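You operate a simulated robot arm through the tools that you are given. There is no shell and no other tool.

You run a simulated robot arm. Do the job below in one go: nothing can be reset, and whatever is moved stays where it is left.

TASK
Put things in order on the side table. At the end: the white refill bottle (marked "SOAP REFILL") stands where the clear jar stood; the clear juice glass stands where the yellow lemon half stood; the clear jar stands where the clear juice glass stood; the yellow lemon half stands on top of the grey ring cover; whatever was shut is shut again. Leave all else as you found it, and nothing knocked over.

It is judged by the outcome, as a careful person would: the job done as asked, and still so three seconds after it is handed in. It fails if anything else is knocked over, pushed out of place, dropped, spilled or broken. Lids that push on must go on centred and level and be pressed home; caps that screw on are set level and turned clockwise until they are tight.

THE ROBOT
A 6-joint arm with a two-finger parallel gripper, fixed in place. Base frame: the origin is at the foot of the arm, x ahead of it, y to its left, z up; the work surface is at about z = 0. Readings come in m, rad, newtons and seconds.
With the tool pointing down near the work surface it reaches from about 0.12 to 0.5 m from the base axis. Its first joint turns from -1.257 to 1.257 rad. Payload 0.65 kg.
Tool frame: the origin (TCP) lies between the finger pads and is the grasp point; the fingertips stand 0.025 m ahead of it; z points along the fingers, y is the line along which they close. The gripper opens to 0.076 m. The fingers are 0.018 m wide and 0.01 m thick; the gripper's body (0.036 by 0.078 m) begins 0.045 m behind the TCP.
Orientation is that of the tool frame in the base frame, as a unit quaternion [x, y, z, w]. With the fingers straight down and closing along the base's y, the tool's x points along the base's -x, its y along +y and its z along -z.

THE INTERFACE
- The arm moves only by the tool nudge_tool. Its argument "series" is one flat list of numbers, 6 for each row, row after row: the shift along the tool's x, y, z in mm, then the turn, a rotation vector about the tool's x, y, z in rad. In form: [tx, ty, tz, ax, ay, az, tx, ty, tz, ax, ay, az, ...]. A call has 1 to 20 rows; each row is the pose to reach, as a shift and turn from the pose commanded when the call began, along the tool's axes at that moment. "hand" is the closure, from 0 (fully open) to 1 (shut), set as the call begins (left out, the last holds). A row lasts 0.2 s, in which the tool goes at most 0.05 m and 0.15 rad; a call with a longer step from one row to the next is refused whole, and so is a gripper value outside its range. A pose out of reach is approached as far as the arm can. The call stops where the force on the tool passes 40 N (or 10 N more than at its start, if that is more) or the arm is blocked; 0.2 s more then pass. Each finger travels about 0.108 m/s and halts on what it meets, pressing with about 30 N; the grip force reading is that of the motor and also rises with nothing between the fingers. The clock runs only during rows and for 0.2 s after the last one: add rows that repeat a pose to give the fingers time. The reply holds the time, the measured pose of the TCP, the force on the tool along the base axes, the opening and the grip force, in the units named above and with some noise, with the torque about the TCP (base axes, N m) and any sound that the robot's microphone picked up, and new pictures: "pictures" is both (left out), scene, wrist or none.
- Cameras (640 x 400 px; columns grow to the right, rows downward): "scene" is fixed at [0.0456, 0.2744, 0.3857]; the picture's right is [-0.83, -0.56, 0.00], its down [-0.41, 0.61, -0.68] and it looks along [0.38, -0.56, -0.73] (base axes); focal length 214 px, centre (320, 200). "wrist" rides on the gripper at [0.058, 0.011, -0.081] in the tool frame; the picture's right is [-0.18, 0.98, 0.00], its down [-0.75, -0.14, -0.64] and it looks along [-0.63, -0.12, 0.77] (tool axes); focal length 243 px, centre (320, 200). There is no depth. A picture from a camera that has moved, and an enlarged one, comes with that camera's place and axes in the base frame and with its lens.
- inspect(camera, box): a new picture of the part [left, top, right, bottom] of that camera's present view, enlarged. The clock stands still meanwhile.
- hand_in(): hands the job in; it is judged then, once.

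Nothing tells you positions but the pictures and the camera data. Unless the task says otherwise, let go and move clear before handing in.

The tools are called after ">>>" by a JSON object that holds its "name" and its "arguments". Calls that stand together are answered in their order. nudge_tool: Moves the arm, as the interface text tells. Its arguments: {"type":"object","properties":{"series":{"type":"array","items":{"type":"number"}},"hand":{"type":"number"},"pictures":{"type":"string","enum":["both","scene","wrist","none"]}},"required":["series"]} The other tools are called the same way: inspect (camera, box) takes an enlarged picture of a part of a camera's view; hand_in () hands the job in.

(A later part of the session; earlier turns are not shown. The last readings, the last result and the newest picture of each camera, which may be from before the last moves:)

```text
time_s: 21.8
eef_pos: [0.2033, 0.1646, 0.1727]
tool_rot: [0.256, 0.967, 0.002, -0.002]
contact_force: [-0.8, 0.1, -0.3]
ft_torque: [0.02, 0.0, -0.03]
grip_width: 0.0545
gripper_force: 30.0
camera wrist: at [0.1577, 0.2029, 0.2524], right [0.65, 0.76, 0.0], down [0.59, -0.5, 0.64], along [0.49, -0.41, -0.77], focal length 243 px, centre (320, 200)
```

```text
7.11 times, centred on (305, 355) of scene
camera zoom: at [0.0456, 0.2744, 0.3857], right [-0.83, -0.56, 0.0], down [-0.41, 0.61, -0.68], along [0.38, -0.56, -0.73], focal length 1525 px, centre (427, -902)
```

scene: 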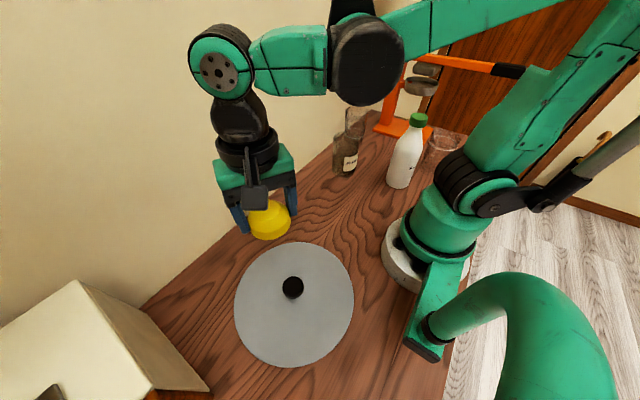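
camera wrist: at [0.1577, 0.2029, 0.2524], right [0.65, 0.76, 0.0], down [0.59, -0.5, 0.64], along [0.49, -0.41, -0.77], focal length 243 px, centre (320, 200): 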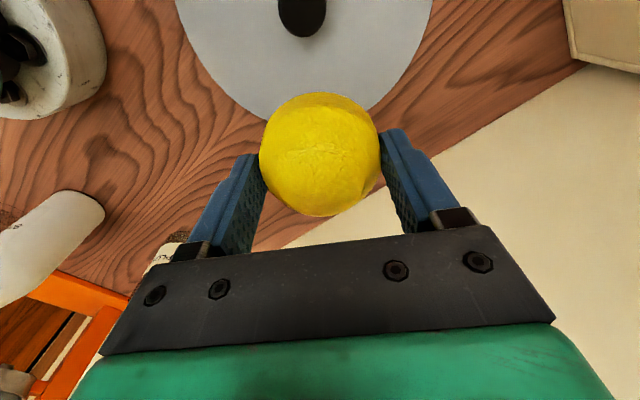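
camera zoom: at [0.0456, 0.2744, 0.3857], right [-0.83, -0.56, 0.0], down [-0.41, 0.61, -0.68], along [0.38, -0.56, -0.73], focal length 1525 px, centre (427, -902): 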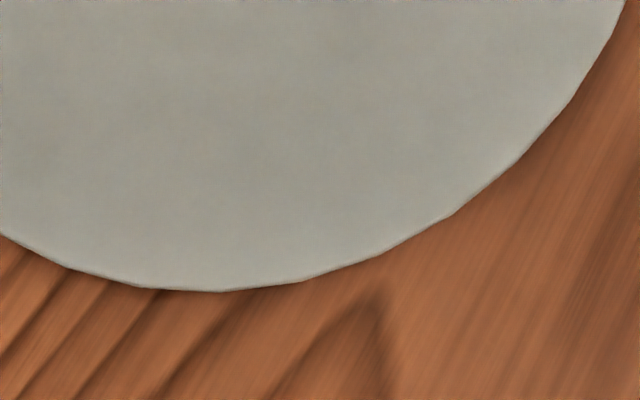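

The cover is a thin flat disc centred near (0.154,0.190), radius ~0.10, with a central knob. I lower the lemon to just above it.

>>> {"name": "nudge_tool", "arguments": {"series": [0, 0, 35, 0, 0, 0, 0, 0, 70, 0, 0, 0, 0, 0, 100, 0, 0, 0, 0, 0, 122, 0, 0, 0, 0, 0, 122, 0, 0, 0], "pictures": "both"}}

>>> {"name": "inspect", "arguments": {"camera": "scene", "box": [225, 210, 365, 310]}}

```text
time_s: 23.0
eef_pos: [0.2037, 0.1673, 0.0514]
tool_rot: [0.256, 0.967, 0.003, -0.001]
contact_force: [0.3, 0.7, -0.8]
ft_torque: [-0.02, 0.01, 0.0]
grip_width: 0.0545
gripper_force: 30.1
camera wrist: at [0.1583, 0.2048, 0.1316], right [0.65, 0.76, 0.0], down [0.58, -0.5, 0.64], along [0.49, -0.41, -0.77], focal length 243 px, centre (320, 200)
```

scene: 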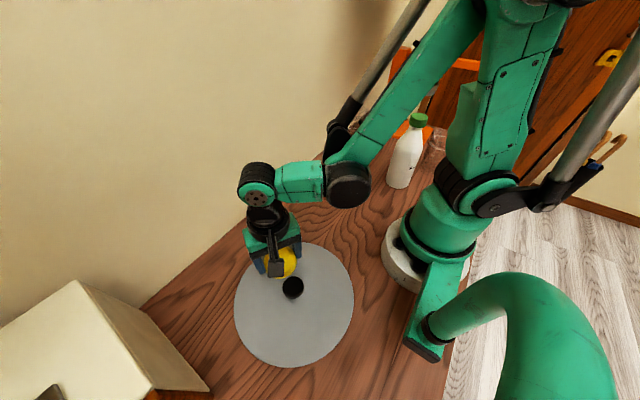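
wrist: 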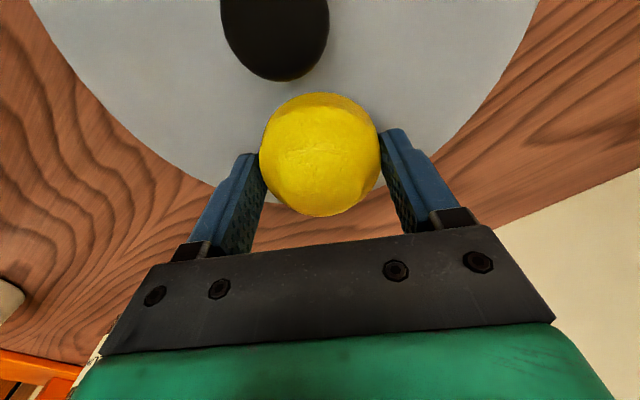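

```text
4.00 times, centred on (295, 260) of scene
camera zoom: at [0.0456, 0.2744, 0.3857], right [-0.83, -0.56, 0.0], down [-0.41, 0.61, -0.68], along [0.38, -0.56, -0.73], focal length 858 px, centre (420, -40)
```

zoom: 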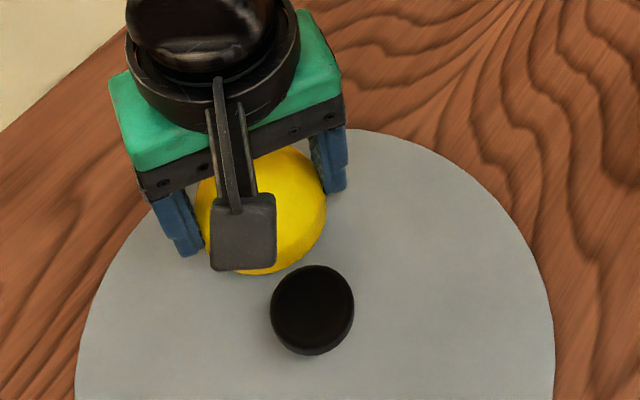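

The lemon is just above the cover, clear of the knob. I keep lowering gently, watching the force.

>>> {"name": "nudge_tool", "arguments": {"series": [0, 0, 2, 0, 0, 0, 0, 0, 4, 0, 0, 0, 0, 0, 6, 0, 0, 0, 0, 0, 8, 0, 0, 0, 0, 0, 10, 0, 0, 0], "pictures": "none"}}

```text
time_s: 24.2
eef_pos: [0.2042, 0.1661, 0.0408]
tool_rot: [0.256, 0.967, 0.002, -0.001]
contact_force: [0.0, 2.2, 31.9]
ft_torque: [0.03, 0.0, -0.12]
grip_width: 0.0546
gripper_force: 29.9
```

The lemon is resting on the cover (32 N). I ease up slightly before releasing.

>>> {"name": "nudge_tool", "arguments": {"series": [0, 0, -0.5, 0, 0, 0, 0, 0, -1, 0, 0, 0], "pictures": "none"}}

```text
time_s: 24.8
eef_pos: [0.2044, 0.1656, 0.0404]
tool_rot: [0.256, 0.967, 0.002, -0.001]
contact_force: [-1.3, -0.8, -0.6]
ft_torque: [-0.02, -0.02, 0.03]
grip_width: 0.0547
gripper_force: 30.1
```

Contact is light. I open the gripper.

>>> {"name": "nudge_tool", "arguments": {"series": [0, 0, 0, 0, 0, 0, 0, 0, 0, 0, 0, 0, 0, 0, 0, 0, 0, 0], "hand": 0, "pictures": "wrist"}}

```text
time_s: 25.6
eef_pos: [0.2046, 0.1651, 0.0419]
tool_rot: [0.256, 0.967, 0.002, -0.001]
contact_force: [0.2, 0.1, 0.2]
ft_torque: [0.0, 0.03, 0.0]
grip_width: 0.076
gripper_force: 0.1
camera wrist: at [0.1588, 0.2046, 0.1219], right [0.65, 0.76, 0.0], down [0.58, -0.5, 0.64], along [0.49, -0.41, -0.77], focal length 243 px, centre (320, 200)
```

wrist: 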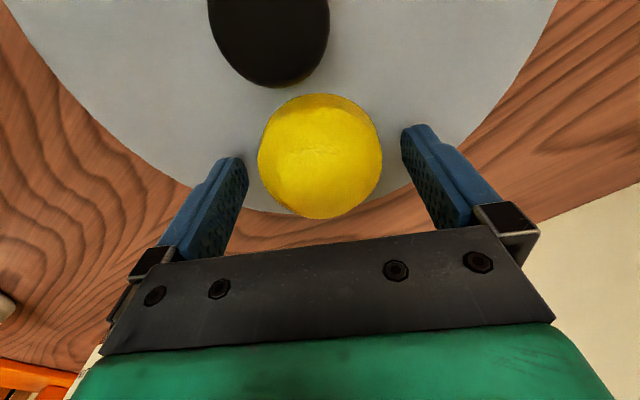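

The lemon stands on the cover. I raise straight up, check it, and then head to the tall glass by the wall, keeping below the shelf.

>>> {"name": "nudge_tool", "arguments": {"series": [0, 0, -40, 0, 0, 0, 0, 0, -80, 0, 0, 0, 0, 0, -120, 0, 0, 0, 0, 0, -158, 0, 0, 0, -32, -26, -171, 0, 0, -0.06, -64, -52, -184, 0, 0, -0.12, -97, -78, -198, 0, 0, -0.18, -121, -114, -198, 0, 0, -0.24, -145, -150, -198, 0, 0, -0.3, -169, -186, -198, 0, 0, -0.36, -187, -214, -192, 0, 0, -0.41, -205, -242, -185, 0, 0, -0.47, -223, -270, -178, 0, 0, -0.52, -223, -270, -178, 0, 0, -0.52], "pictures": "both"}}

```text
time_s: 28.6
eef_pos: [0.2642, -0.1793, 0.2164]
tool_rot: [-0.001, 1.0, 0.002, -0.002]
contact_force: [0.0, 0.0, 0.3]
ft_torque: [-0.03, 0.0, -0.02]
grip_width: 0.0761
gripper_force: 0.0
camera wrist: at [0.2051, -0.1678, 0.2963], right [0.18, 0.98, 0.0], down [0.75, -0.14, 0.64], along [0.63, -0.11, -0.77], focal length 243 px, centre (320, 200)
```

scene: 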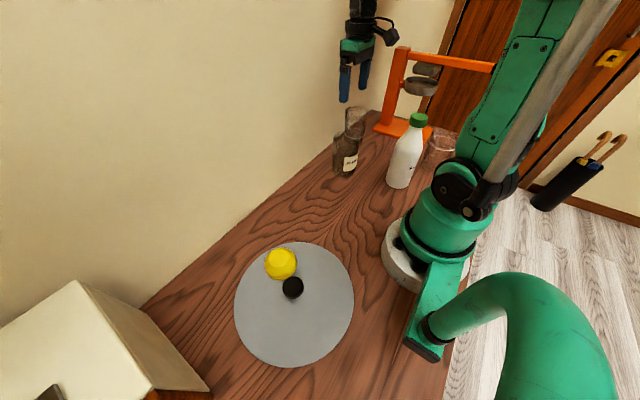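
wrist: 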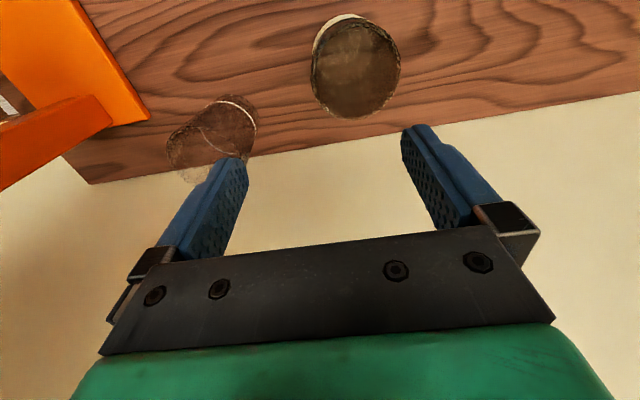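

The lemon stays on the cover. From here I can see both jar and glass; I zoom for accurate positions.

>>> {"name": "inspect", "arguments": {"camera": "wrist", "box": [300, 0, 420, 130]}}

>>> {"name": "inspect", "arguments": {"camera": "wrist", "box": [150, 80, 278, 190]}}

>>> {"name": "inspect", "arguments": {"camera": "scene", "box": [230, 230, 360, 330]}}

```text
3.08 times, centred on (360, 65) of wrist
camera zoom: at [0.2051, -0.1678, 0.2963], right [0.18, 0.98, 0.0], down [0.75, -0.14, 0.64], along [0.63, -0.11, -0.77], focal length 746 px, centre (197, 615)
```

zoom: 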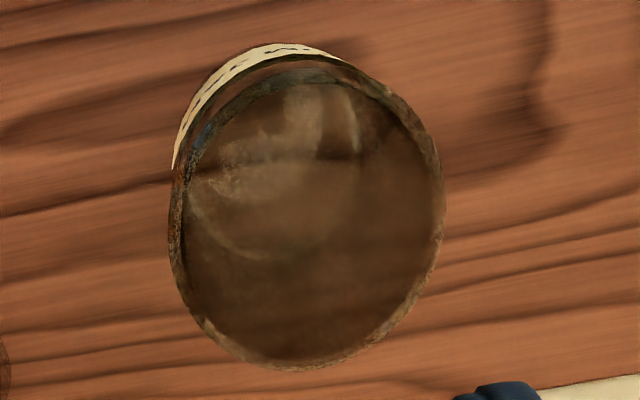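

```text
3.64 times, centred on (214, 135) of wrist
camera zoom: at [0.2051, -0.1678, 0.2963], right [0.18, 0.98, 0.0], down [0.75, -0.14, 0.64], along [0.63, -0.11, -0.77], focal length 882 px, centre (706, 436)
```

zoom: 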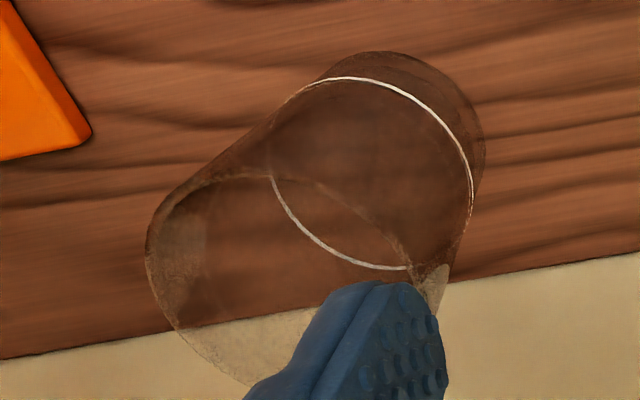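

```text
4.00 times, centred on (295, 280) of scene
camera zoom: at [0.0456, 0.2744, 0.3857], right [-0.83, -0.56, 0.0], down [-0.41, 0.61, -0.68], along [0.38, -0.56, -0.73], focal length 858 px, centre (420, -120)
```

zoom: 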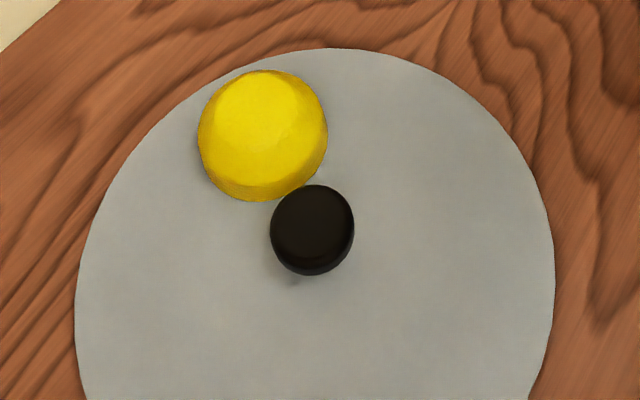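

Positions: glass ≈(0.301,-0.292), jar ≈(0.250,-0.150). I drop below shelf height first, then slide over the glass.

>>> {"name": "nudge_tool", "arguments": {"series": [0, 0, 30, 0, 0, 0, 0, 0, 56, 0, 0, 0, -12, -38, 58, 0, 0, 0, -24, -75, 62, 0, 0, 0, -37, -113, 66, 0, 0, 0, -37, -113, 66, 0, 0, 0], "pictures": "both"}}

```text
time_s: 30.0
eef_pos: [0.3029, -0.2919, 0.1503]
tool_rot: [-0.001, 1.0, 0.002, -0.001]
contact_force: [-0.1, 0.5, -0.1]
ft_torque: [-0.01, 0.0, -0.01]
grip_width: 0.0761
gripper_force: 0.1
camera wrist: at [0.2437, -0.2813, 0.2315], right [0.18, 0.98, 0.0], down [0.75, -0.14, 0.64], along [0.63, -0.11, -0.77], focal length 243 px, centre (320, 200)
```

scene: 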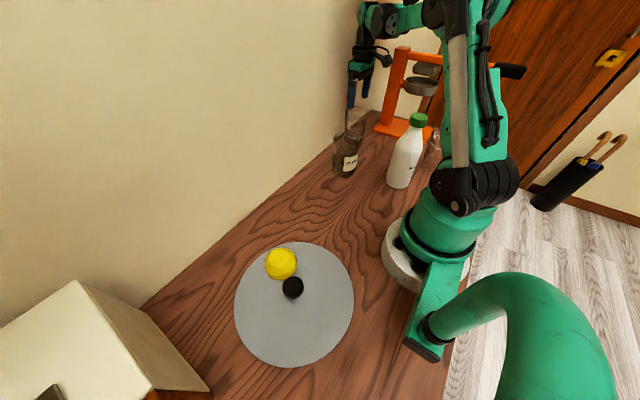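
wrist: 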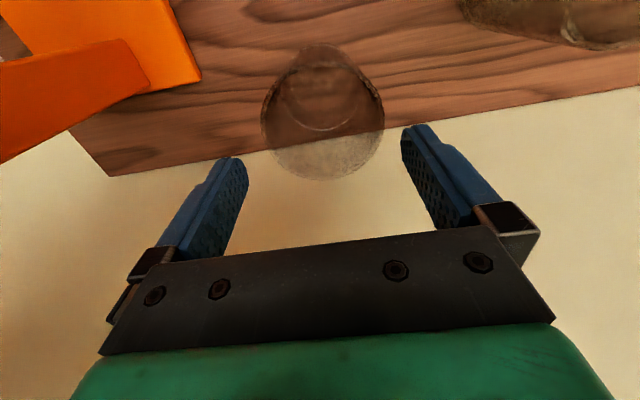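

I'm above the glass with no contact. Zooming to centre on its rim.

>>> {"name": "inspect", "arguments": {"camera": "wrist", "box": [250, 30, 400, 190]}}

```text
2.50 times, centred on (325, 110) of wrist
camera zoom: at [0.2437, -0.2813, 0.2315], right [0.18, 0.98, 0.0], down [0.75, -0.14, 0.64], along [0.63, -0.11, -0.77], focal length 606 px, centre (308, 425)
```

zoom: 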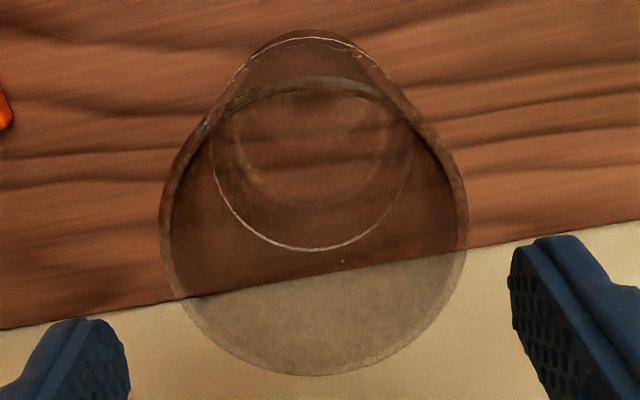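

The rim is 70 mm wide and within 1.5 mm of centre. I correct and descend around it.

>>> {"name": "nudge_tool", "arguments": {"series": [1, 1.5, 8, 0, 0, 0, 1, 1.5, 16, 0, 0, 0, 1, 1.5, 16, 0, 0, 0], "pictures": "wrist"}}

>>> {"name": "inspect", "arguments": {"camera": "wrist", "box": [200, 30, 450, 230]}}

```text
time_s: 30.8
eef_pos: [0.3005, -0.2907, 0.1348]
tool_rot: [-0.001, 1.0, 0.003, 0.0]
contact_force: [-0.5, -0.8, -0.1]
ft_torque: [-0.02, 0.0, 0.02]
grip_width: 0.0759
gripper_force: 0.1
camera wrist: at [0.2419, -0.2799, 0.215], right [0.18, 0.98, 0.0], down [0.75, -0.14, 0.64], along [0.63, -0.11, -0.77], focal length 243 px, centre (320, 200)
```

wrist: 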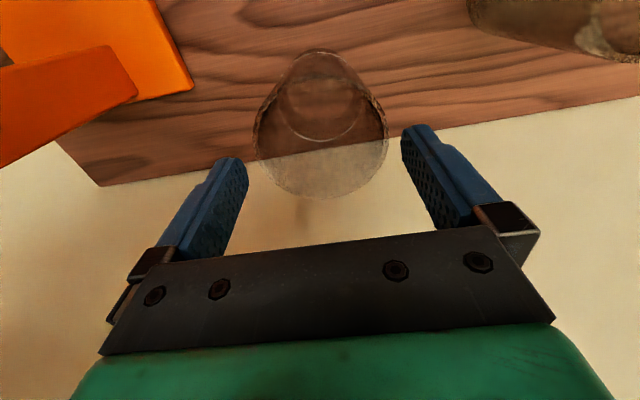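

```text
2.00 times, centred on (325, 130) of wrist
camera zoom: at [0.2419, -0.2799, 0.215], right [0.18, 0.98, 0.0], down [0.75, -0.14, 0.64], along [0.63, -0.11, -0.77], focal length 485 px, centre (310, 340)
```

zoom: 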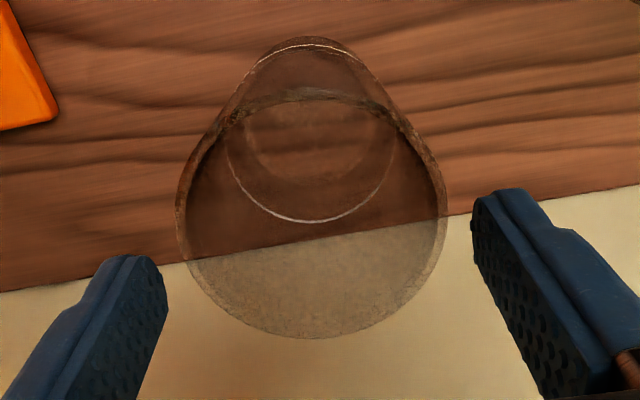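

Well centred. I descend to gripping height.

>>> {"name": "nudge_tool", "arguments": {"series": [0, 0, 15, 0, 0, 0, 0, 0, 30, 0, 0, 0, 0, 0, 45, 0, 0, 0, 0, 0, 58, 0, 0, 0, 0, 0, 65, 0, 0, 0, 0, 0, 65, 0, 0, 0], "pictures": "both"}}

```text
time_s: 32.2
eef_pos: [0.3002, -0.2913, 0.0705]
tool_rot: [-0.001, 1.0, 0.002, -0.002]
contact_force: [-0.3, 0.3, 0.4]
ft_torque: [0.0, 0.02, 0.01]
grip_width: 0.0763
gripper_force: 0.1
camera wrist: at [0.2413, -0.2801, 0.1502], right [0.18, 0.98, 0.0], down [0.75, -0.14, 0.64], along [0.63, -0.11, -0.77], focal length 243 px, centre (320, 200)
```

scene: 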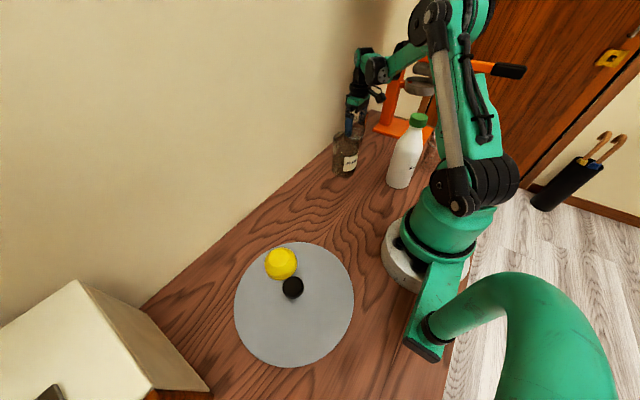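
wrist: 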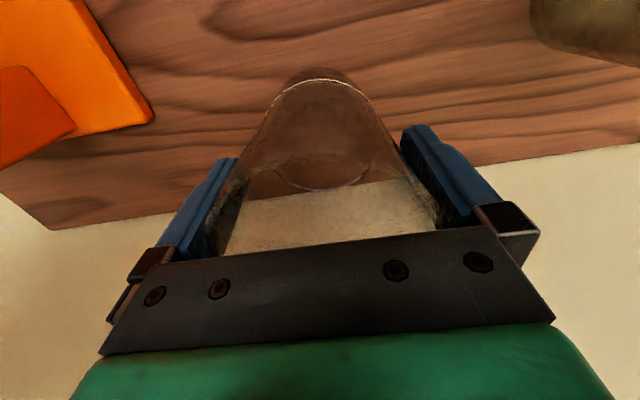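

The glass is between the pads; its spot is about (0.3005,-0.291). Closing gently on it.

>>> {"name": "nudge_tool", "arguments": {"series": [0, 0, 0, 0, 0, 0, 0, 0, 0, 0, 0, 0, 0, 0, 0, 0, 0, 0], "hand": 1, "pictures": "wrist"}}

```text
time_s: 33.0
eef_pos: [0.3, -0.2919, 0.0703]
tool_rot: [-0.001, 1.0, 0.003, -0.001]
contact_force: [0.2, 0.6, -0.2]
ft_torque: [-0.02, 0.02, -0.04]
grip_width: 0.0718
gripper_force: 30.0
camera wrist: at [0.2413, -0.2801, 0.1503], right [0.18, 0.98, 0.0], down [0.75, -0.14, 0.64], along [0.63, -0.11, -0.77], focal length 243 px, centre (320, 200)
```

wrist: 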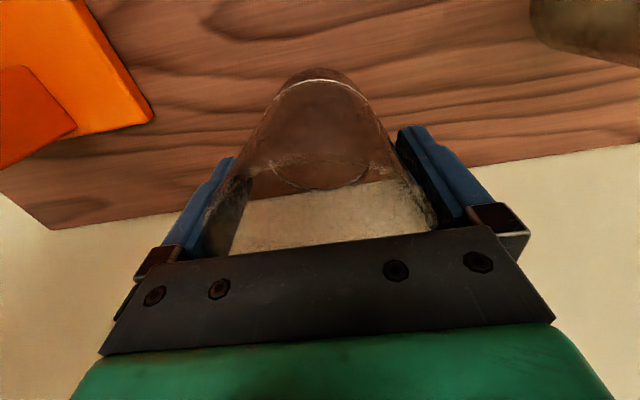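

The grip holds at the rim (72 mm). I lift a little and move away from the wall, then check.

>>> {"name": "nudge_tool", "arguments": {"series": [0, 0, -8, 0, 0, 0, 0, 0, -18, 0, 0, 0, 0, 0, -30, 0, 0, 0, 0, 0, -40, 0, 0, 0, 20, -1, -42, 0, 0, 0, 40, -3, -42, 0, 0, 0, 60, -4, -42, 0, 0, 0, 60, -4, -42, 0, 0, 0], "pictures": "both"}}

```text
time_s: 34.8
eef_pos: [0.238, -0.2937, 0.1117]
tool_rot: [-0.001, 1.0, 0.003, -0.001]
contact_force: [0.0, -0.7, -2.5]
ft_torque: [0.04, 0.0, -0.03]
grip_width: 0.0718
gripper_force: 29.9
camera wrist: at [0.18, -0.2828, 0.1924], right [0.18, 0.98, 0.0], down [0.75, -0.14, 0.64], along [0.63, -0.11, -0.77], focal length 243 px, centre (320, 200)
```

scene: 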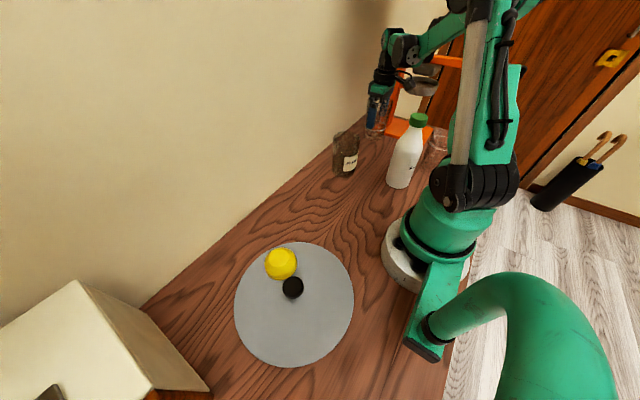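
wrist: 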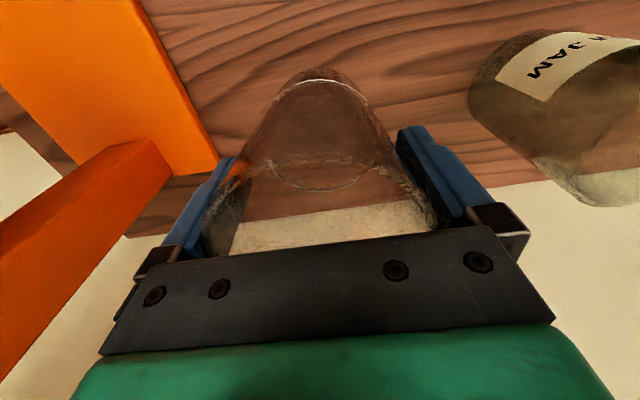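

The glass hangs upright and secure (about 0.25 kg). Now I carry it to the lemon's old spot, turning the wrist to stay clear of the bottle and other glass.

>>> {"name": "nudge_tool", "arguments": {"series": [5, 0, 0, 0, 0, 0.142, 10, -1, 0, 0, 0, 0.284, 15, -1, 0, 0, 0, 0.426, 20, -1, 0, 0, 0, 0.568, 25, -2, 0, 0, 0, 0.709, 30, -2, 0, 0, 0, 0.851, 35, -2, 0, 0, 0, 0.993, 40, -3, 0, 0, 0, 1.135, 45, -3, 0, 0, 0, 1.277, 50, -3, 0, 0, 0, 1.419, 55, -4, 0, 0, 0, 1.561, 60, -4, 0, 0, 0, 1.703, 65, -4, 0, 0, 0, 1.844, 70, -5, 0, 0, 0, 1.986, 75, -5, 0, 0, 0, 2.128, 78.5, -5, 0, 0, 0, 2.27, 78.5, -5, 0, 0, 0, 2.27], "pictures": "both"}}

```text
time_s: 38.4
eef_pos: [0.162, -0.3001, 0.1119]
tool_rot: [0.907, 0.422, 0.0, -0.003]
contact_force: [0.0, 0.7, -2.3]
ft_torque: [0.01, 0.02, 0.0]
grip_width: 0.0718
gripper_force: 30.0
camera wrist: at [0.2069, -0.2623, 0.1926], right [0.63, -0.77, -0.01], down [-0.59, -0.49, 0.64], along [-0.5, -0.4, -0.77], focal length 243 px, centre (320, 200)
```

scene: 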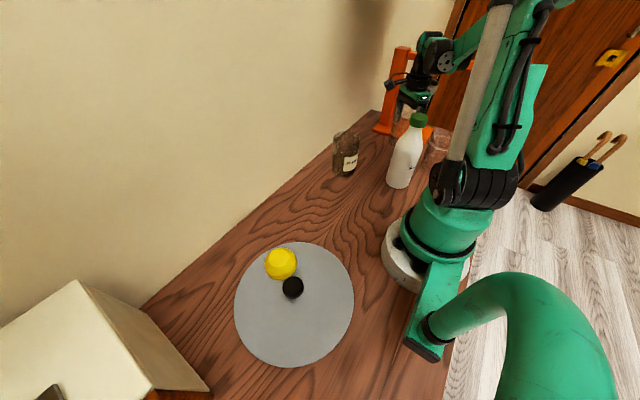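
wrist: 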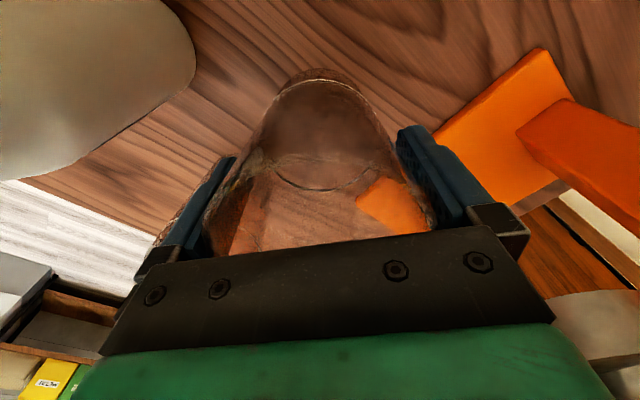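

I'm over the lemon's old spot. Lowering the glass slowly to the table.

>>> {"name": "nudge_tool", "arguments": {"series": [-0.5, -0.5, 12, 0, 0, 0, -1, -1, 24, 0, 0, 0, -1, -1, 32, 0, 0, 0, -1, -1, 37, 0, 0, 0, -1, -1, 39, 0, 0, 0, -1, -1, 40, 0, 0, 0], "pictures": "none"}}

```text
time_s: 39.8
eef_pos: [0.1598, -0.299, 0.073]
tool_rot: [0.906, 0.423, 0.0, -0.003]
contact_force: [-0.3, 0.7, -2.5]
ft_torque: [0.02, -0.02, -0.01]
grip_width: 0.072
gripper_force: 30.2
```

>>> {"name": "nudge_tool", "arguments": {"series": [0, 0, 1, 0, 0, 0, 0, 0, 2, 0, 0, 0], "pictures": "none"}}

```text
time_s: 40.4
eef_pos: [0.1606, -0.3001, 0.0698]
tool_rot: [0.906, 0.423, 0.0, -0.003]
contact_force: [-2.1, 3.2, 19.3]
ft_torque: [-0.13, 0.02, 0.02]
grip_width: 0.0721
gripper_force: 30.0
```

The glass is seated (19 N). I ease off and release.

>>> {"name": "nudge_tool", "arguments": {"series": [0, 0, -0.5, 0, 0, 0], "pictures": "none"}}

>>> {"name": "nudge_tool", "arguments": {"series": [0, 0, 0, 0, 0, 0, 0, 0, 0, 0, 0, 0, 0, 0, 0, 0, 0, 0], "hand": 0, "pictures": "wrist"}}

```text
time_s: 40.8
eef_pos: [0.1598, -0.2999, 0.0703]
tool_rot: [0.906, 0.423, 0.0, -0.003]
contact_force: [-0.1, -0.6, -1.2]
ft_torque: [0.02, 0.02, 0.0]
grip_width: 0.0722
gripper_force: 29.9
```

```text
time_s: 41.6
eef_pos: [0.1604, -0.2998, 0.0703]
tool_rot: [0.906, 0.423, 0.002, -0.003]
contact_force: [-0.8, -0.5, -0.6]
ft_torque: [-0.02, 0.0, 0.02]
grip_width: 0.0759
gripper_force: 0.0
camera wrist: at [0.2057, -0.2622, 0.1503], right [0.63, -0.77, -0.01], down [-0.59, -0.49, 0.64], along [-0.5, -0.4, -0.77], focal length 243 px, centre (320, 200)
```

wrist: 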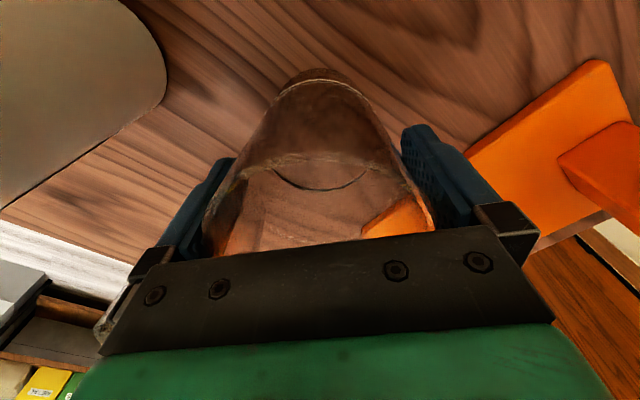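

Released; the glass stands still. I back straight up slowly.

>>> {"name": "nudge_tool", "arguments": {"series": [0, 0, -8, 0, 0, 0, 0, 0, -20, 0, 0, 0, 0, 0, -40, 0, 0, 0, 0, 0, -65, 0, 0, 0, 0, 0, -90, 0, 0, 0, 0, 0, -90, 0, 0, 0], "pictures": "both"}}

>>> {"name": "inspect", "arguments": {"camera": "wrist", "box": [240, 20, 400, 180]}}

```text
time_s: 43.0
eef_pos: [0.1613, -0.3009, 0.1613]
tool_rot: [0.906, 0.423, 0.0, -0.003]
contact_force: [-0.5, 0.3, 0.5]
ft_torque: [0.0, 0.01, 0.01]
grip_width: 0.0762
gripper_force: 0.0
camera wrist: at [0.2059, -0.2633, 0.2412], right [0.63, -0.77, -0.01], down [-0.59, -0.49, 0.64], along [-0.5, -0.4, -0.77], focal length 243 px, centre (320, 200)
```

scene: 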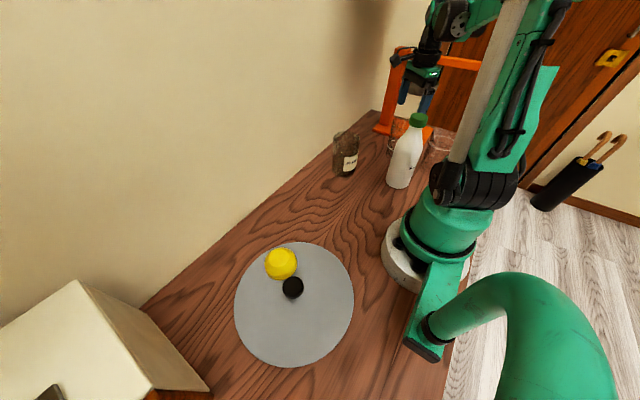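
wrist: 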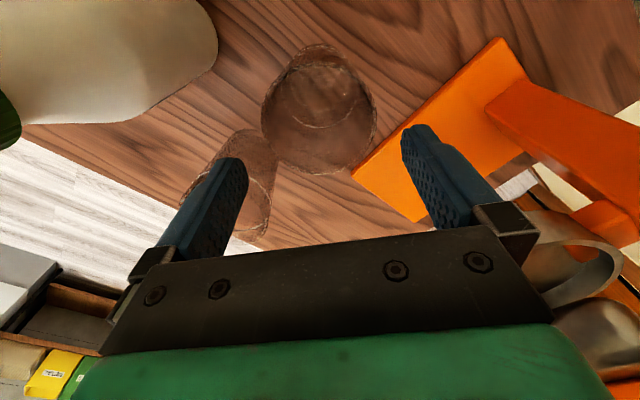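

```text
2.50 times, centred on (320, 100) of wrist
camera zoom: at [0.2059, -0.2633, 0.2412], right [0.63, -0.77, -0.01], down [-0.59, -0.49, 0.64], along [-0.5, -0.4, -0.77], focal length 606 px, centre (320, 450)
```

zoom: 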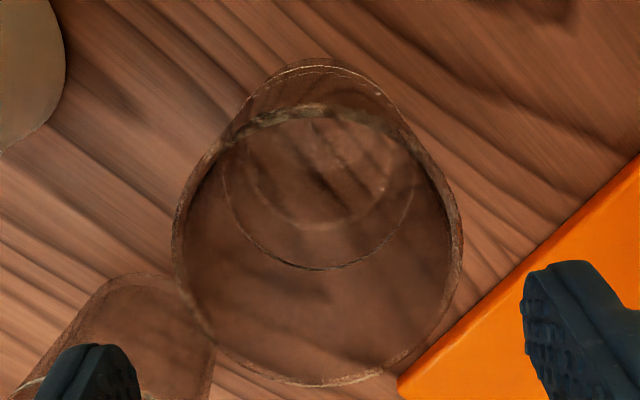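

The glass is in place at the lemon's old spot. Next is the jar: I move above it, turning the gripper so the fingers close along y.

>>> {"name": "nudge_tool", "arguments": {"series": [11, -2, -1, 0, 0, -0.142, 21, -3, -3, 0, 0, -0.284, 32, -5, -4, 0, 0, -0.426, 43, -7, -5, 0, 0, -0.568, 54, -8, -7, 0, 0, -0.709, 64, -10, -8, 0, 0, -0.851, 75, -11, -9.5, 0, 0, -0.993, 86, -13, -9.5, 0, 0, -1.135, 97, -15, -9.5, 0, 0, -1.277, 108, -17, -9.5, 0, 0, -1.419, 118, -19, -9.5, 0, 0, -1.561, 129, -20, -9.5, 0, 0, -1.703, 140, -22, -9.5, 0, 0, -1.844, 151, -24, -9.5, 0, 0, -1.986, 162, -26, -9.5, 0, 0, -2.128, 172.5, -28, -9.5, 0, 0, -2.27, 172.5, -28, -9.5, 0, 0, -2.27], "pictures": "both"}}

>>> {"name": "inspect", "arguments": {"camera": "wrist", "box": [240, 20, 400, 180]}}

```text
time_s: 46.6
eef_pos: [0.2484, -0.149, 0.1712]
tool_rot: [-0.001, 1.0, 0.004, -0.001]
contact_force: [1.1, 0.1, -1.1]
ft_torque: [-0.01, -0.01, 0.03]
grip_width: 0.0761
gripper_force: 0.1
camera wrist: at [0.19, -0.139, 0.2514], right [0.18, 0.98, 0.0], down [0.75, -0.14, 0.64], along [0.63, -0.11, -0.77], focal length 243 px, centre (320, 200)
```

scene: 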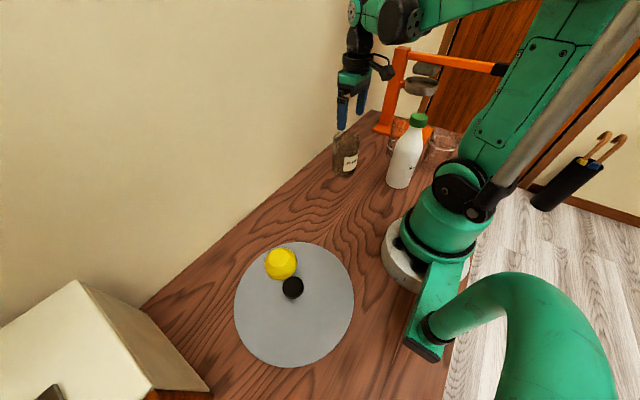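
wrist: 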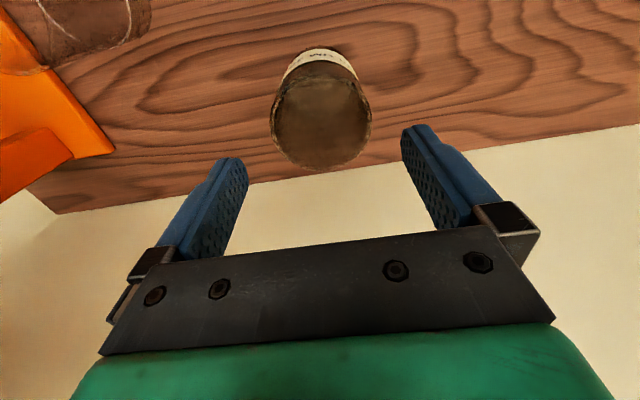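

```text
2.50 times, centred on (320, 100) of wrist
camera zoom: at [0.19, -0.139, 0.2514], right [0.18, 0.98, 0.0], down [0.75, -0.14, 0.64], along [0.63, -0.11, -0.77], focal length 606 px, centre (320, 450)
```

zoom: 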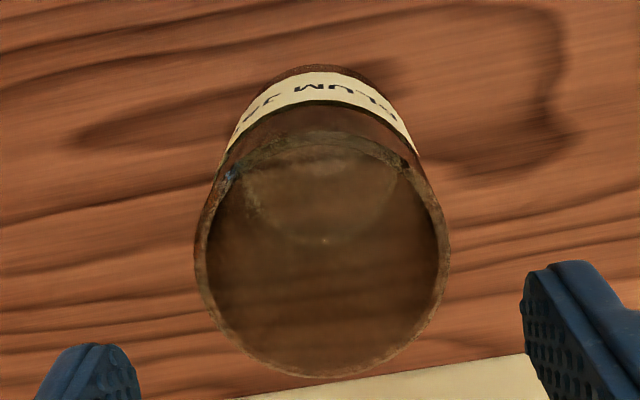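

The jar's rim is centred sideways but about 6 mm farther toward the wall than the tool axis. I correct, lower part way and look again.

>>> {"name": "nudge_tool", "arguments": {"series": [-3, 0.4, 15, 0, 0, 0, -6, 0.4, 33, 0, 0, 0, -6, 0.4, 33, 0, 0, 0], "pictures": "wrist"}}

>>> {"name": "inspect", "arguments": {"camera": "wrist", "box": [220, 20, 420, 220]}}

```text
time_s: 47.4
eef_pos: [0.2558, -0.1488, 0.1384]
tool_rot: [-0.001, 1.0, 0.002, -0.001]
contact_force: [-0.1, -0.2, 0.2]
ft_torque: [-0.02, 0.0, 0.04]
grip_width: 0.0763
gripper_force: 0.0
camera wrist: at [0.1976, -0.1379, 0.2181], right [0.18, 0.98, 0.0], down [0.75, -0.14, 0.64], along [0.63, -0.11, -0.77], focal length 243 px, centre (320, 200)
```

wrist: 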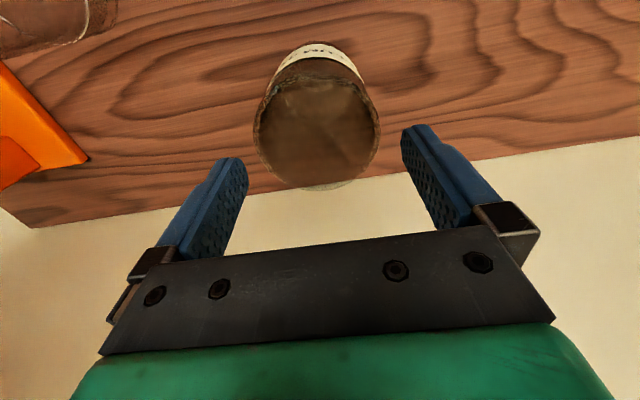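

```text
2.00 times, centred on (320, 120) of wrist
camera zoom: at [0.1976, -0.1379, 0.2181], right [0.18, 0.98, 0.0], down [0.75, -0.14, 0.64], along [0.63, -0.11, -0.77], focal length 485 px, centre (320, 360)
```

zoom: 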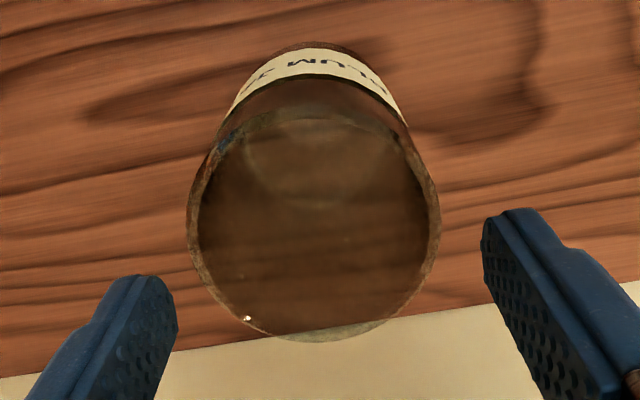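

Aligned front-back; I shift 1.7 mm sideways and descend around the jar (its spot ≈(0.2555,-0.1505)).

>>> {"name": "nudge_tool", "arguments": {"series": [0, -1.7, 6, 0, 0, 0, 0, -1.7, 20, 0, 0, 0, 0, -1.7, 38, 0, 0, 0, 0, -1.7, 55, 0, 0, 0, 0, -1.7, 68, 0, 0, 0, 0, -1.7, 68, 0, 0, 0], "pictures": "both"}}

```text
time_s: 48.8
eef_pos: [0.2541, -0.152, 0.0696]
tool_rot: [-0.001, 1.0, 0.002, -0.001]
contact_force: [0.0, 0.4, -0.1]
ft_torque: [0.01, -0.02, -0.01]
grip_width: 0.0759
gripper_force: 0.0
camera wrist: at [0.1969, -0.141, 0.1501], right [0.18, 0.98, 0.0], down [0.75, -0.14, 0.64], along [0.63, -0.11, -0.77], focal length 243 px, centre (320, 200)
```

scene: 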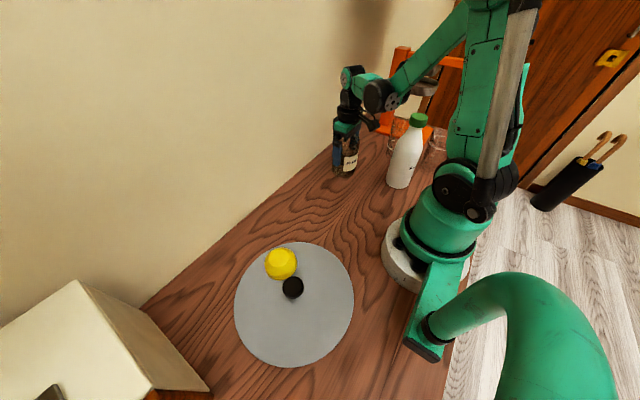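
wrist: 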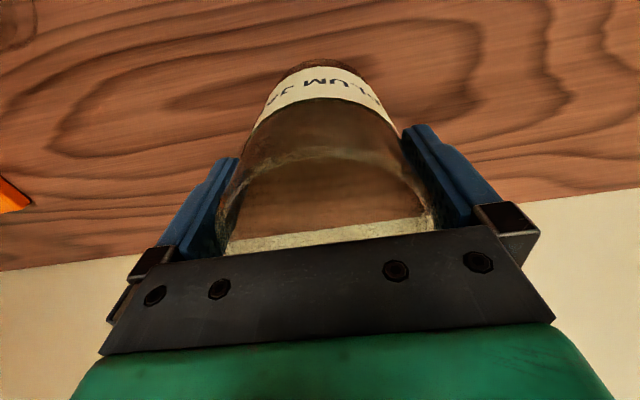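

The jar is centred between the pads; closing.

>>> {"name": "nudge_tool", "arguments": {"series": [0, 0, 0, 0, 0, 0, 0, 0, 0, 0, 0, 0, 0, 0, 0, 0, 0, 0], "hand": 1, "pictures": "none"}}

>>> {"name": "nudge_tool", "arguments": {"series": [0, 0, -8, 0, 0, 0, 0, 0, -18, 0, 0, 0, 0, 0, -30, 0, 0, 0, 0, 0, -40, 0, 0, 0, 0, 0, -40, 0, 0, 0], "pictures": "both"}}

```text
time_s: 49.6
eef_pos: [0.2572, -0.1507, 0.0705]
tool_rot: [-0.001, 1.0, 0.003, -0.001]
contact_force: [-1.0, 0.2, -0.5]
ft_torque: [-0.01, 0.01, 0.0]
grip_width: 0.0633
gripper_force: 29.4
```

```text
time_s: 50.8
eef_pos: [0.2563, -0.1527, 0.1111]
tool_rot: [-0.001, 1.0, 0.002, 0.0]
contact_force: [0.1, -0.6, -2.8]
ft_torque: [-0.01, -0.01, 0.01]
grip_width: 0.0633
gripper_force: 30.1
camera wrist: at [0.1971, -0.1414, 0.1912], right [0.18, 0.98, 0.0], down [0.75, -0.14, 0.64], along [0.63, -0.11, -0.77], focal length 243 px, centre (320, 200)
```

scene: 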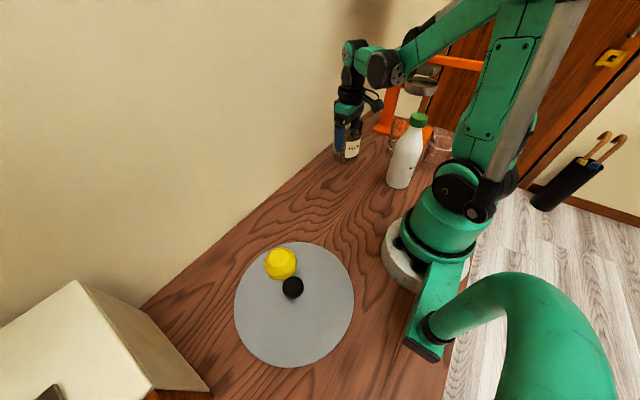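
wrist: 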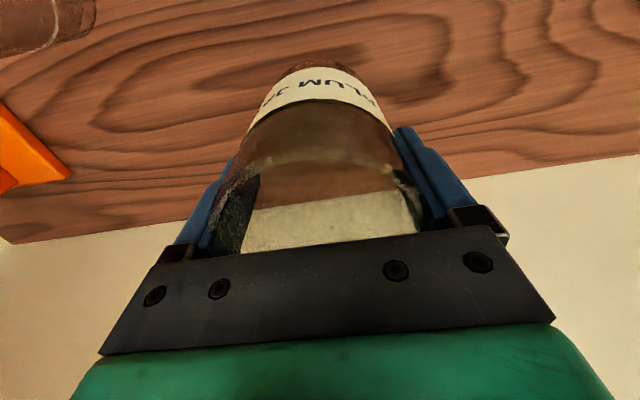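

The jar is held and lifted (about 0.28 kg). I carry it low to the glass's old spot under the shelf.

>>> {"name": "nudge_tool", "arguments": {"series": [-8, -23, 0, 0, 0, 0, -16, -46, 0, 0, 0, 0, -24, -70, 0, 0, 0, 0, -31, -93, 0, 0, 0, 0, -39, -116, 0, 0, 0, 0, -47, -139, 0, 0, 0, 0, -47, -139, 0, 0, 0, 0], "pictures": "both"}}

```text
time_s: 52.4
eef_pos: [0.3029, -0.2897, 0.1094]
tool_rot: [0.0, 1.0, 0.002, -0.001]
contact_force: [-0.7, 0.0, -3.8]
ft_torque: [-0.04, 0.01, -0.02]
grip_width: 0.0632
gripper_force: 30.0
camera wrist: at [0.244, -0.2795, 0.1883], right [0.18, 0.98, 0.0], down [0.75, -0.14, 0.64], along [0.63, -0.11, -0.77], focal length 243 px, centre (320, 200)
```

scene: 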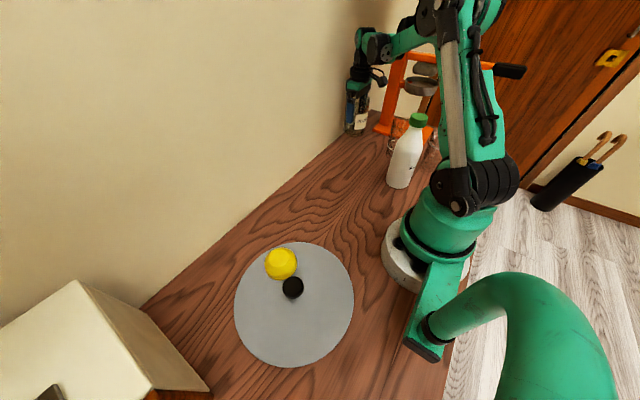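
wrist: 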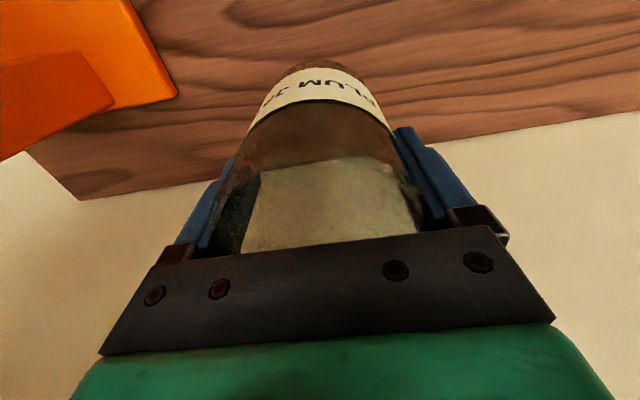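

I'm at the spot; lowering in small steps until contact.

>>> {"name": "nudge_tool", "arguments": {"series": [0, -1, 10, 0, 0, 0, 0, -1, 20, 0, 0, 0, 0, -1, 28, 0, 0, 0, 0, -1, 33, 0, 0, 0, 0, -1, 36, 0, 0, 0], "pictures": "none"}}

>>> {"name": "nudge_tool", "arguments": {"series": [0, 0, 0.7, 0, 0, 0, 0, 0, 1.4, 0, 0, 0], "pictures": "none"}}

```text
time_s: 53.6
eef_pos: [0.3017, -0.2905, 0.0727]
tool_rot: [0.0, 1.0, 0.002, 0.0]
contact_force: [0.3, -0.3, -1.7]
ft_torque: [-0.02, 0.02, -0.01]
grip_width: 0.0633
gripper_force: 30.3
```

```text
time_s: 54.2
eef_pos: [0.3024, -0.2901, 0.0707]
tool_rot: [-0.002, 1.0, 0.002, -0.001]
contact_force: [0.7, -0.1, -2.4]
ft_torque: [0.01, -0.05, -0.01]
grip_width: 0.0633
gripper_force: 30.3
```

>>> {"name": "nudge_tool", "arguments": {"series": [0, 0, 0.7, 0, 0, 0, 0, 0, 1.4, 0, 0, 0], "pictures": "none"}}

```text
time_s: 54.8
eef_pos: [0.3019, -0.29, 0.0707]
tool_rot: [-0.001, 1.0, 0.003, -0.001]
contact_force: [1.3, 0.2, -2.6]
ft_torque: [0.02, 0.01, -0.01]
grip_width: 0.0633
gripper_force: 29.6
```

>>> {"name": "nudge_tool", "arguments": {"series": [0, 0, 0.6, 0, 0, 0, 0, 0, 1.2, 0, 0, 0], "pictures": "none"}}

```text
time_s: 55.4
eef_pos: [0.3026, -0.292, 0.0692]
tool_rot: [-0.001, 1.0, 0.003, -0.001]
contact_force: [1.1, 7.5, 21.7]
ft_torque: [-0.26, -0.03, 0.0]
grip_width: 0.0634
gripper_force: 29.8
```

Contact made (22 N). I ease off 0.5 mm and release.

>>> {"name": "nudge_tool", "arguments": {"series": [0, 0, -0.5, 0, 0, 0], "pictures": "none"}}

>>> {"name": "nudge_tool", "arguments": {"series": [0, 0, 0, 0, 0, 0, 0, 0, 0, 0, 0, 0, 0, 0, 0, 0, 0, 0], "hand": 0, "pictures": "wrist"}}

```text
time_s: 55.8
eef_pos: [0.3028, -0.2907, 0.0692]
tool_rot: [-0.001, 1.0, 0.001, -0.001]
contact_force: [0.9, 4.6, 8.5]
ft_torque: [-0.02, -0.02, 0.03]
grip_width: 0.0629
gripper_force: 29.8
```

```text
time_s: 56.6
eef_pos: [0.3015, -0.2923, 0.071]
tool_rot: [-0.001, 1.0, 0.003, -0.002]
contact_force: [0.0, 0.6, 0.3]
ft_torque: [-0.01, -0.03, 0.01]
grip_width: 0.0762
gripper_force: 0.1
camera wrist: at [0.2433, -0.2806, 0.1492], right [0.18, 0.98, 0.0], down [0.75, -0.14, 0.64], along [0.63, -0.11, -0.77], focal length 243 px, centre (320, 200)
```

wrist: 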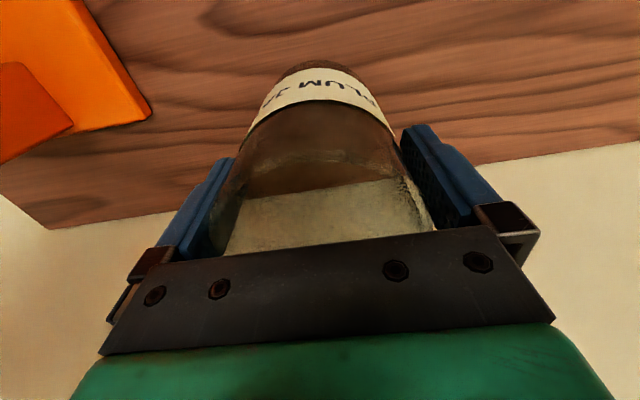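

Jar released at the glass's old spot. I back straight up, slide out from under the shelf, and rise over the middle, turning toward the bottle.

>>> {"name": "nudge_tool", "arguments": {"series": [0, 0, -8, 0, 0, 0, 0, 0, -25, 0, 0, 0, 0, 0, -50, 0, 0, 0, 0, 0, -72, 0, 0, 0, 0, 0, -86, 0, 0, 0, 13, 30, -86, 0, 0, 0.13, 26, 61, -86, 0, 0, 0.26, 39, 91, -86, 0, 0, 0.39, 52, 121, -86, 0, 0, 0.52, 65, 134, -115, 0, 0, 0.65, 77, 146, -143, 0, 0, 0.78, 90, 159, -172, 0, 0, 0.91, 102, 171, -200, 0, 0, 1.047, 102, 171, -200, 0, 0, 1.047], "pictures": "both"}}

>>> {"name": "inspect", "arguments": {"camera": "scene", "box": [330, 90, 490, 200]}}

>>> {"name": "inspect", "arguments": {"camera": "scene", "box": [375, 105, 445, 195]}}

```text
time_s: 59.6
eef_pos: [0.2022, -0.1206, 0.2697]
tool_rot: [0.5, 0.866, 0.002, -0.003]
contact_force: [0.6, 0.8, 0.6]
ft_torque: [-0.01, -0.01, 0.0]
grip_width: 0.076
gripper_force: 0.0
camera wrist: at [0.1825, -0.0645, 0.3502], right [0.94, 0.33, 0.0], down [0.25, -0.73, 0.64], along [0.21, -0.6, -0.77], focal length 243 px, centre (320, 200)
```

scene: 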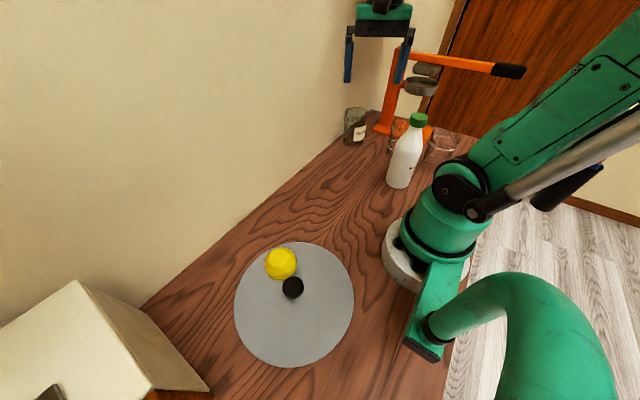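
wrist: 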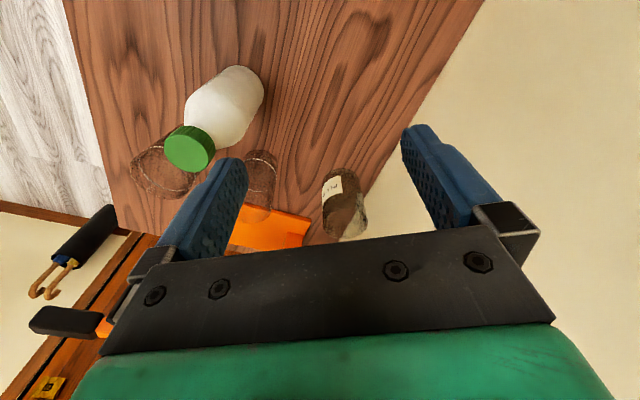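

```text
3.64 times, centred on (410, 145) of scene
camera zoom: at [0.0456, 0.2744, 0.3857], right [-0.83, -0.56, 0.0], down [-0.41, 0.61, -0.68], along [0.38, -0.56, -0.73], focal length 780 px, centre (-7, 400)
```

zoom: 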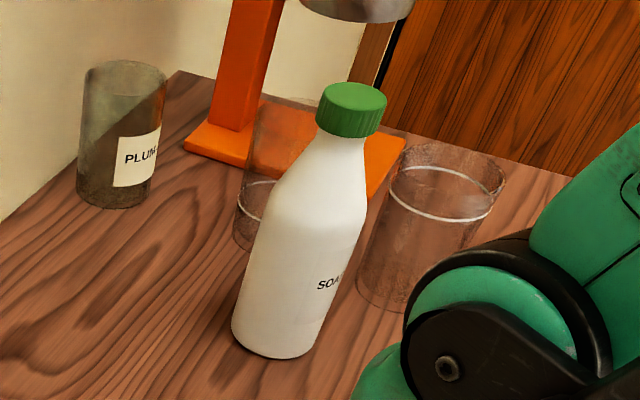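

```text
4.44 times, centred on (410, 150) of scene
camera zoom: at [0.0456, 0.2744, 0.3857], right [-0.83, -0.56, 0.0], down [-0.41, 0.61, -0.68], along [0.38, -0.56, -0.73], focal length 953 px, centre (-80, 422)
```

zoom: 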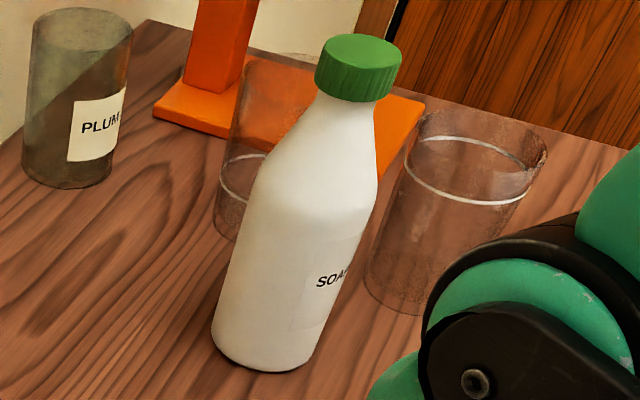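

All objects stand properly. The bottle is about 0.175 m tall with a wide screw cap, near (0.112,-0.19); I move above it to centre for a grip on the cap/neck.

>>> {"name": "nudge_tool", "arguments": {"series": [-5, -38, 5, 0, 0, 0, -10, -75, 15, 0, 0, 0, -15, -113, 30, 0, 0, 0, -15, -113, 35, 0, 0, 0, -15, -113, 35, 0, 0, 0], "pictures": "wrist"}}

>>> {"name": "inspect", "arguments": {"camera": "wrist", "box": [230, 20, 420, 210]}}

```text
time_s: 60.8
eef_pos: [0.1114, -0.1897, 0.2351]
tool_rot: [0.5, 0.866, 0.002, -0.001]
contact_force: [0.0, -0.2, -0.6]
ft_torque: [0.02, -0.02, -0.01]
grip_width: 0.0761
gripper_force: 0.0
camera wrist: at [0.0915, -0.1326, 0.3156], right [0.94, 0.33, 0.0], down [0.26, -0.73, 0.64], along [0.21, -0.6, -0.77], focal length 243 px, centre (320, 200)
```

wrist: 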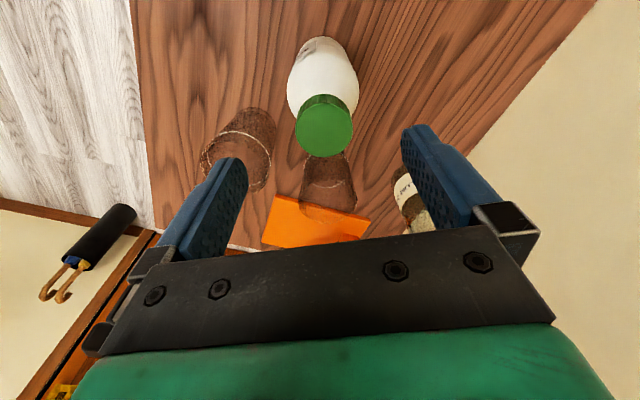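

```text
2.11 times, centred on (325, 115) of wrist
camera zoom: at [0.0915, -0.1326, 0.3156], right [0.94, 0.33, 0.0], down [0.26, -0.73, 0.64], along [0.21, -0.6, -0.77], focal length 511 px, centre (310, 379)
```

zoom: 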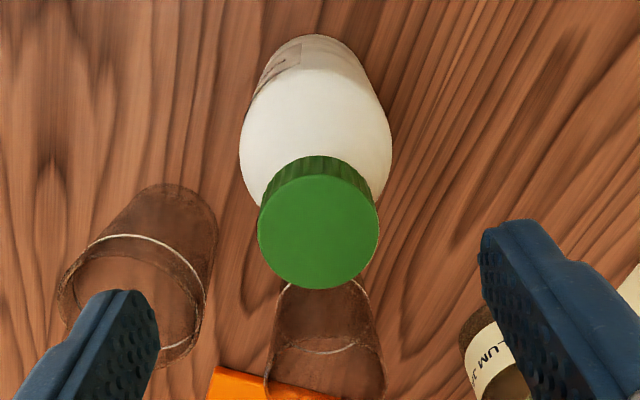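

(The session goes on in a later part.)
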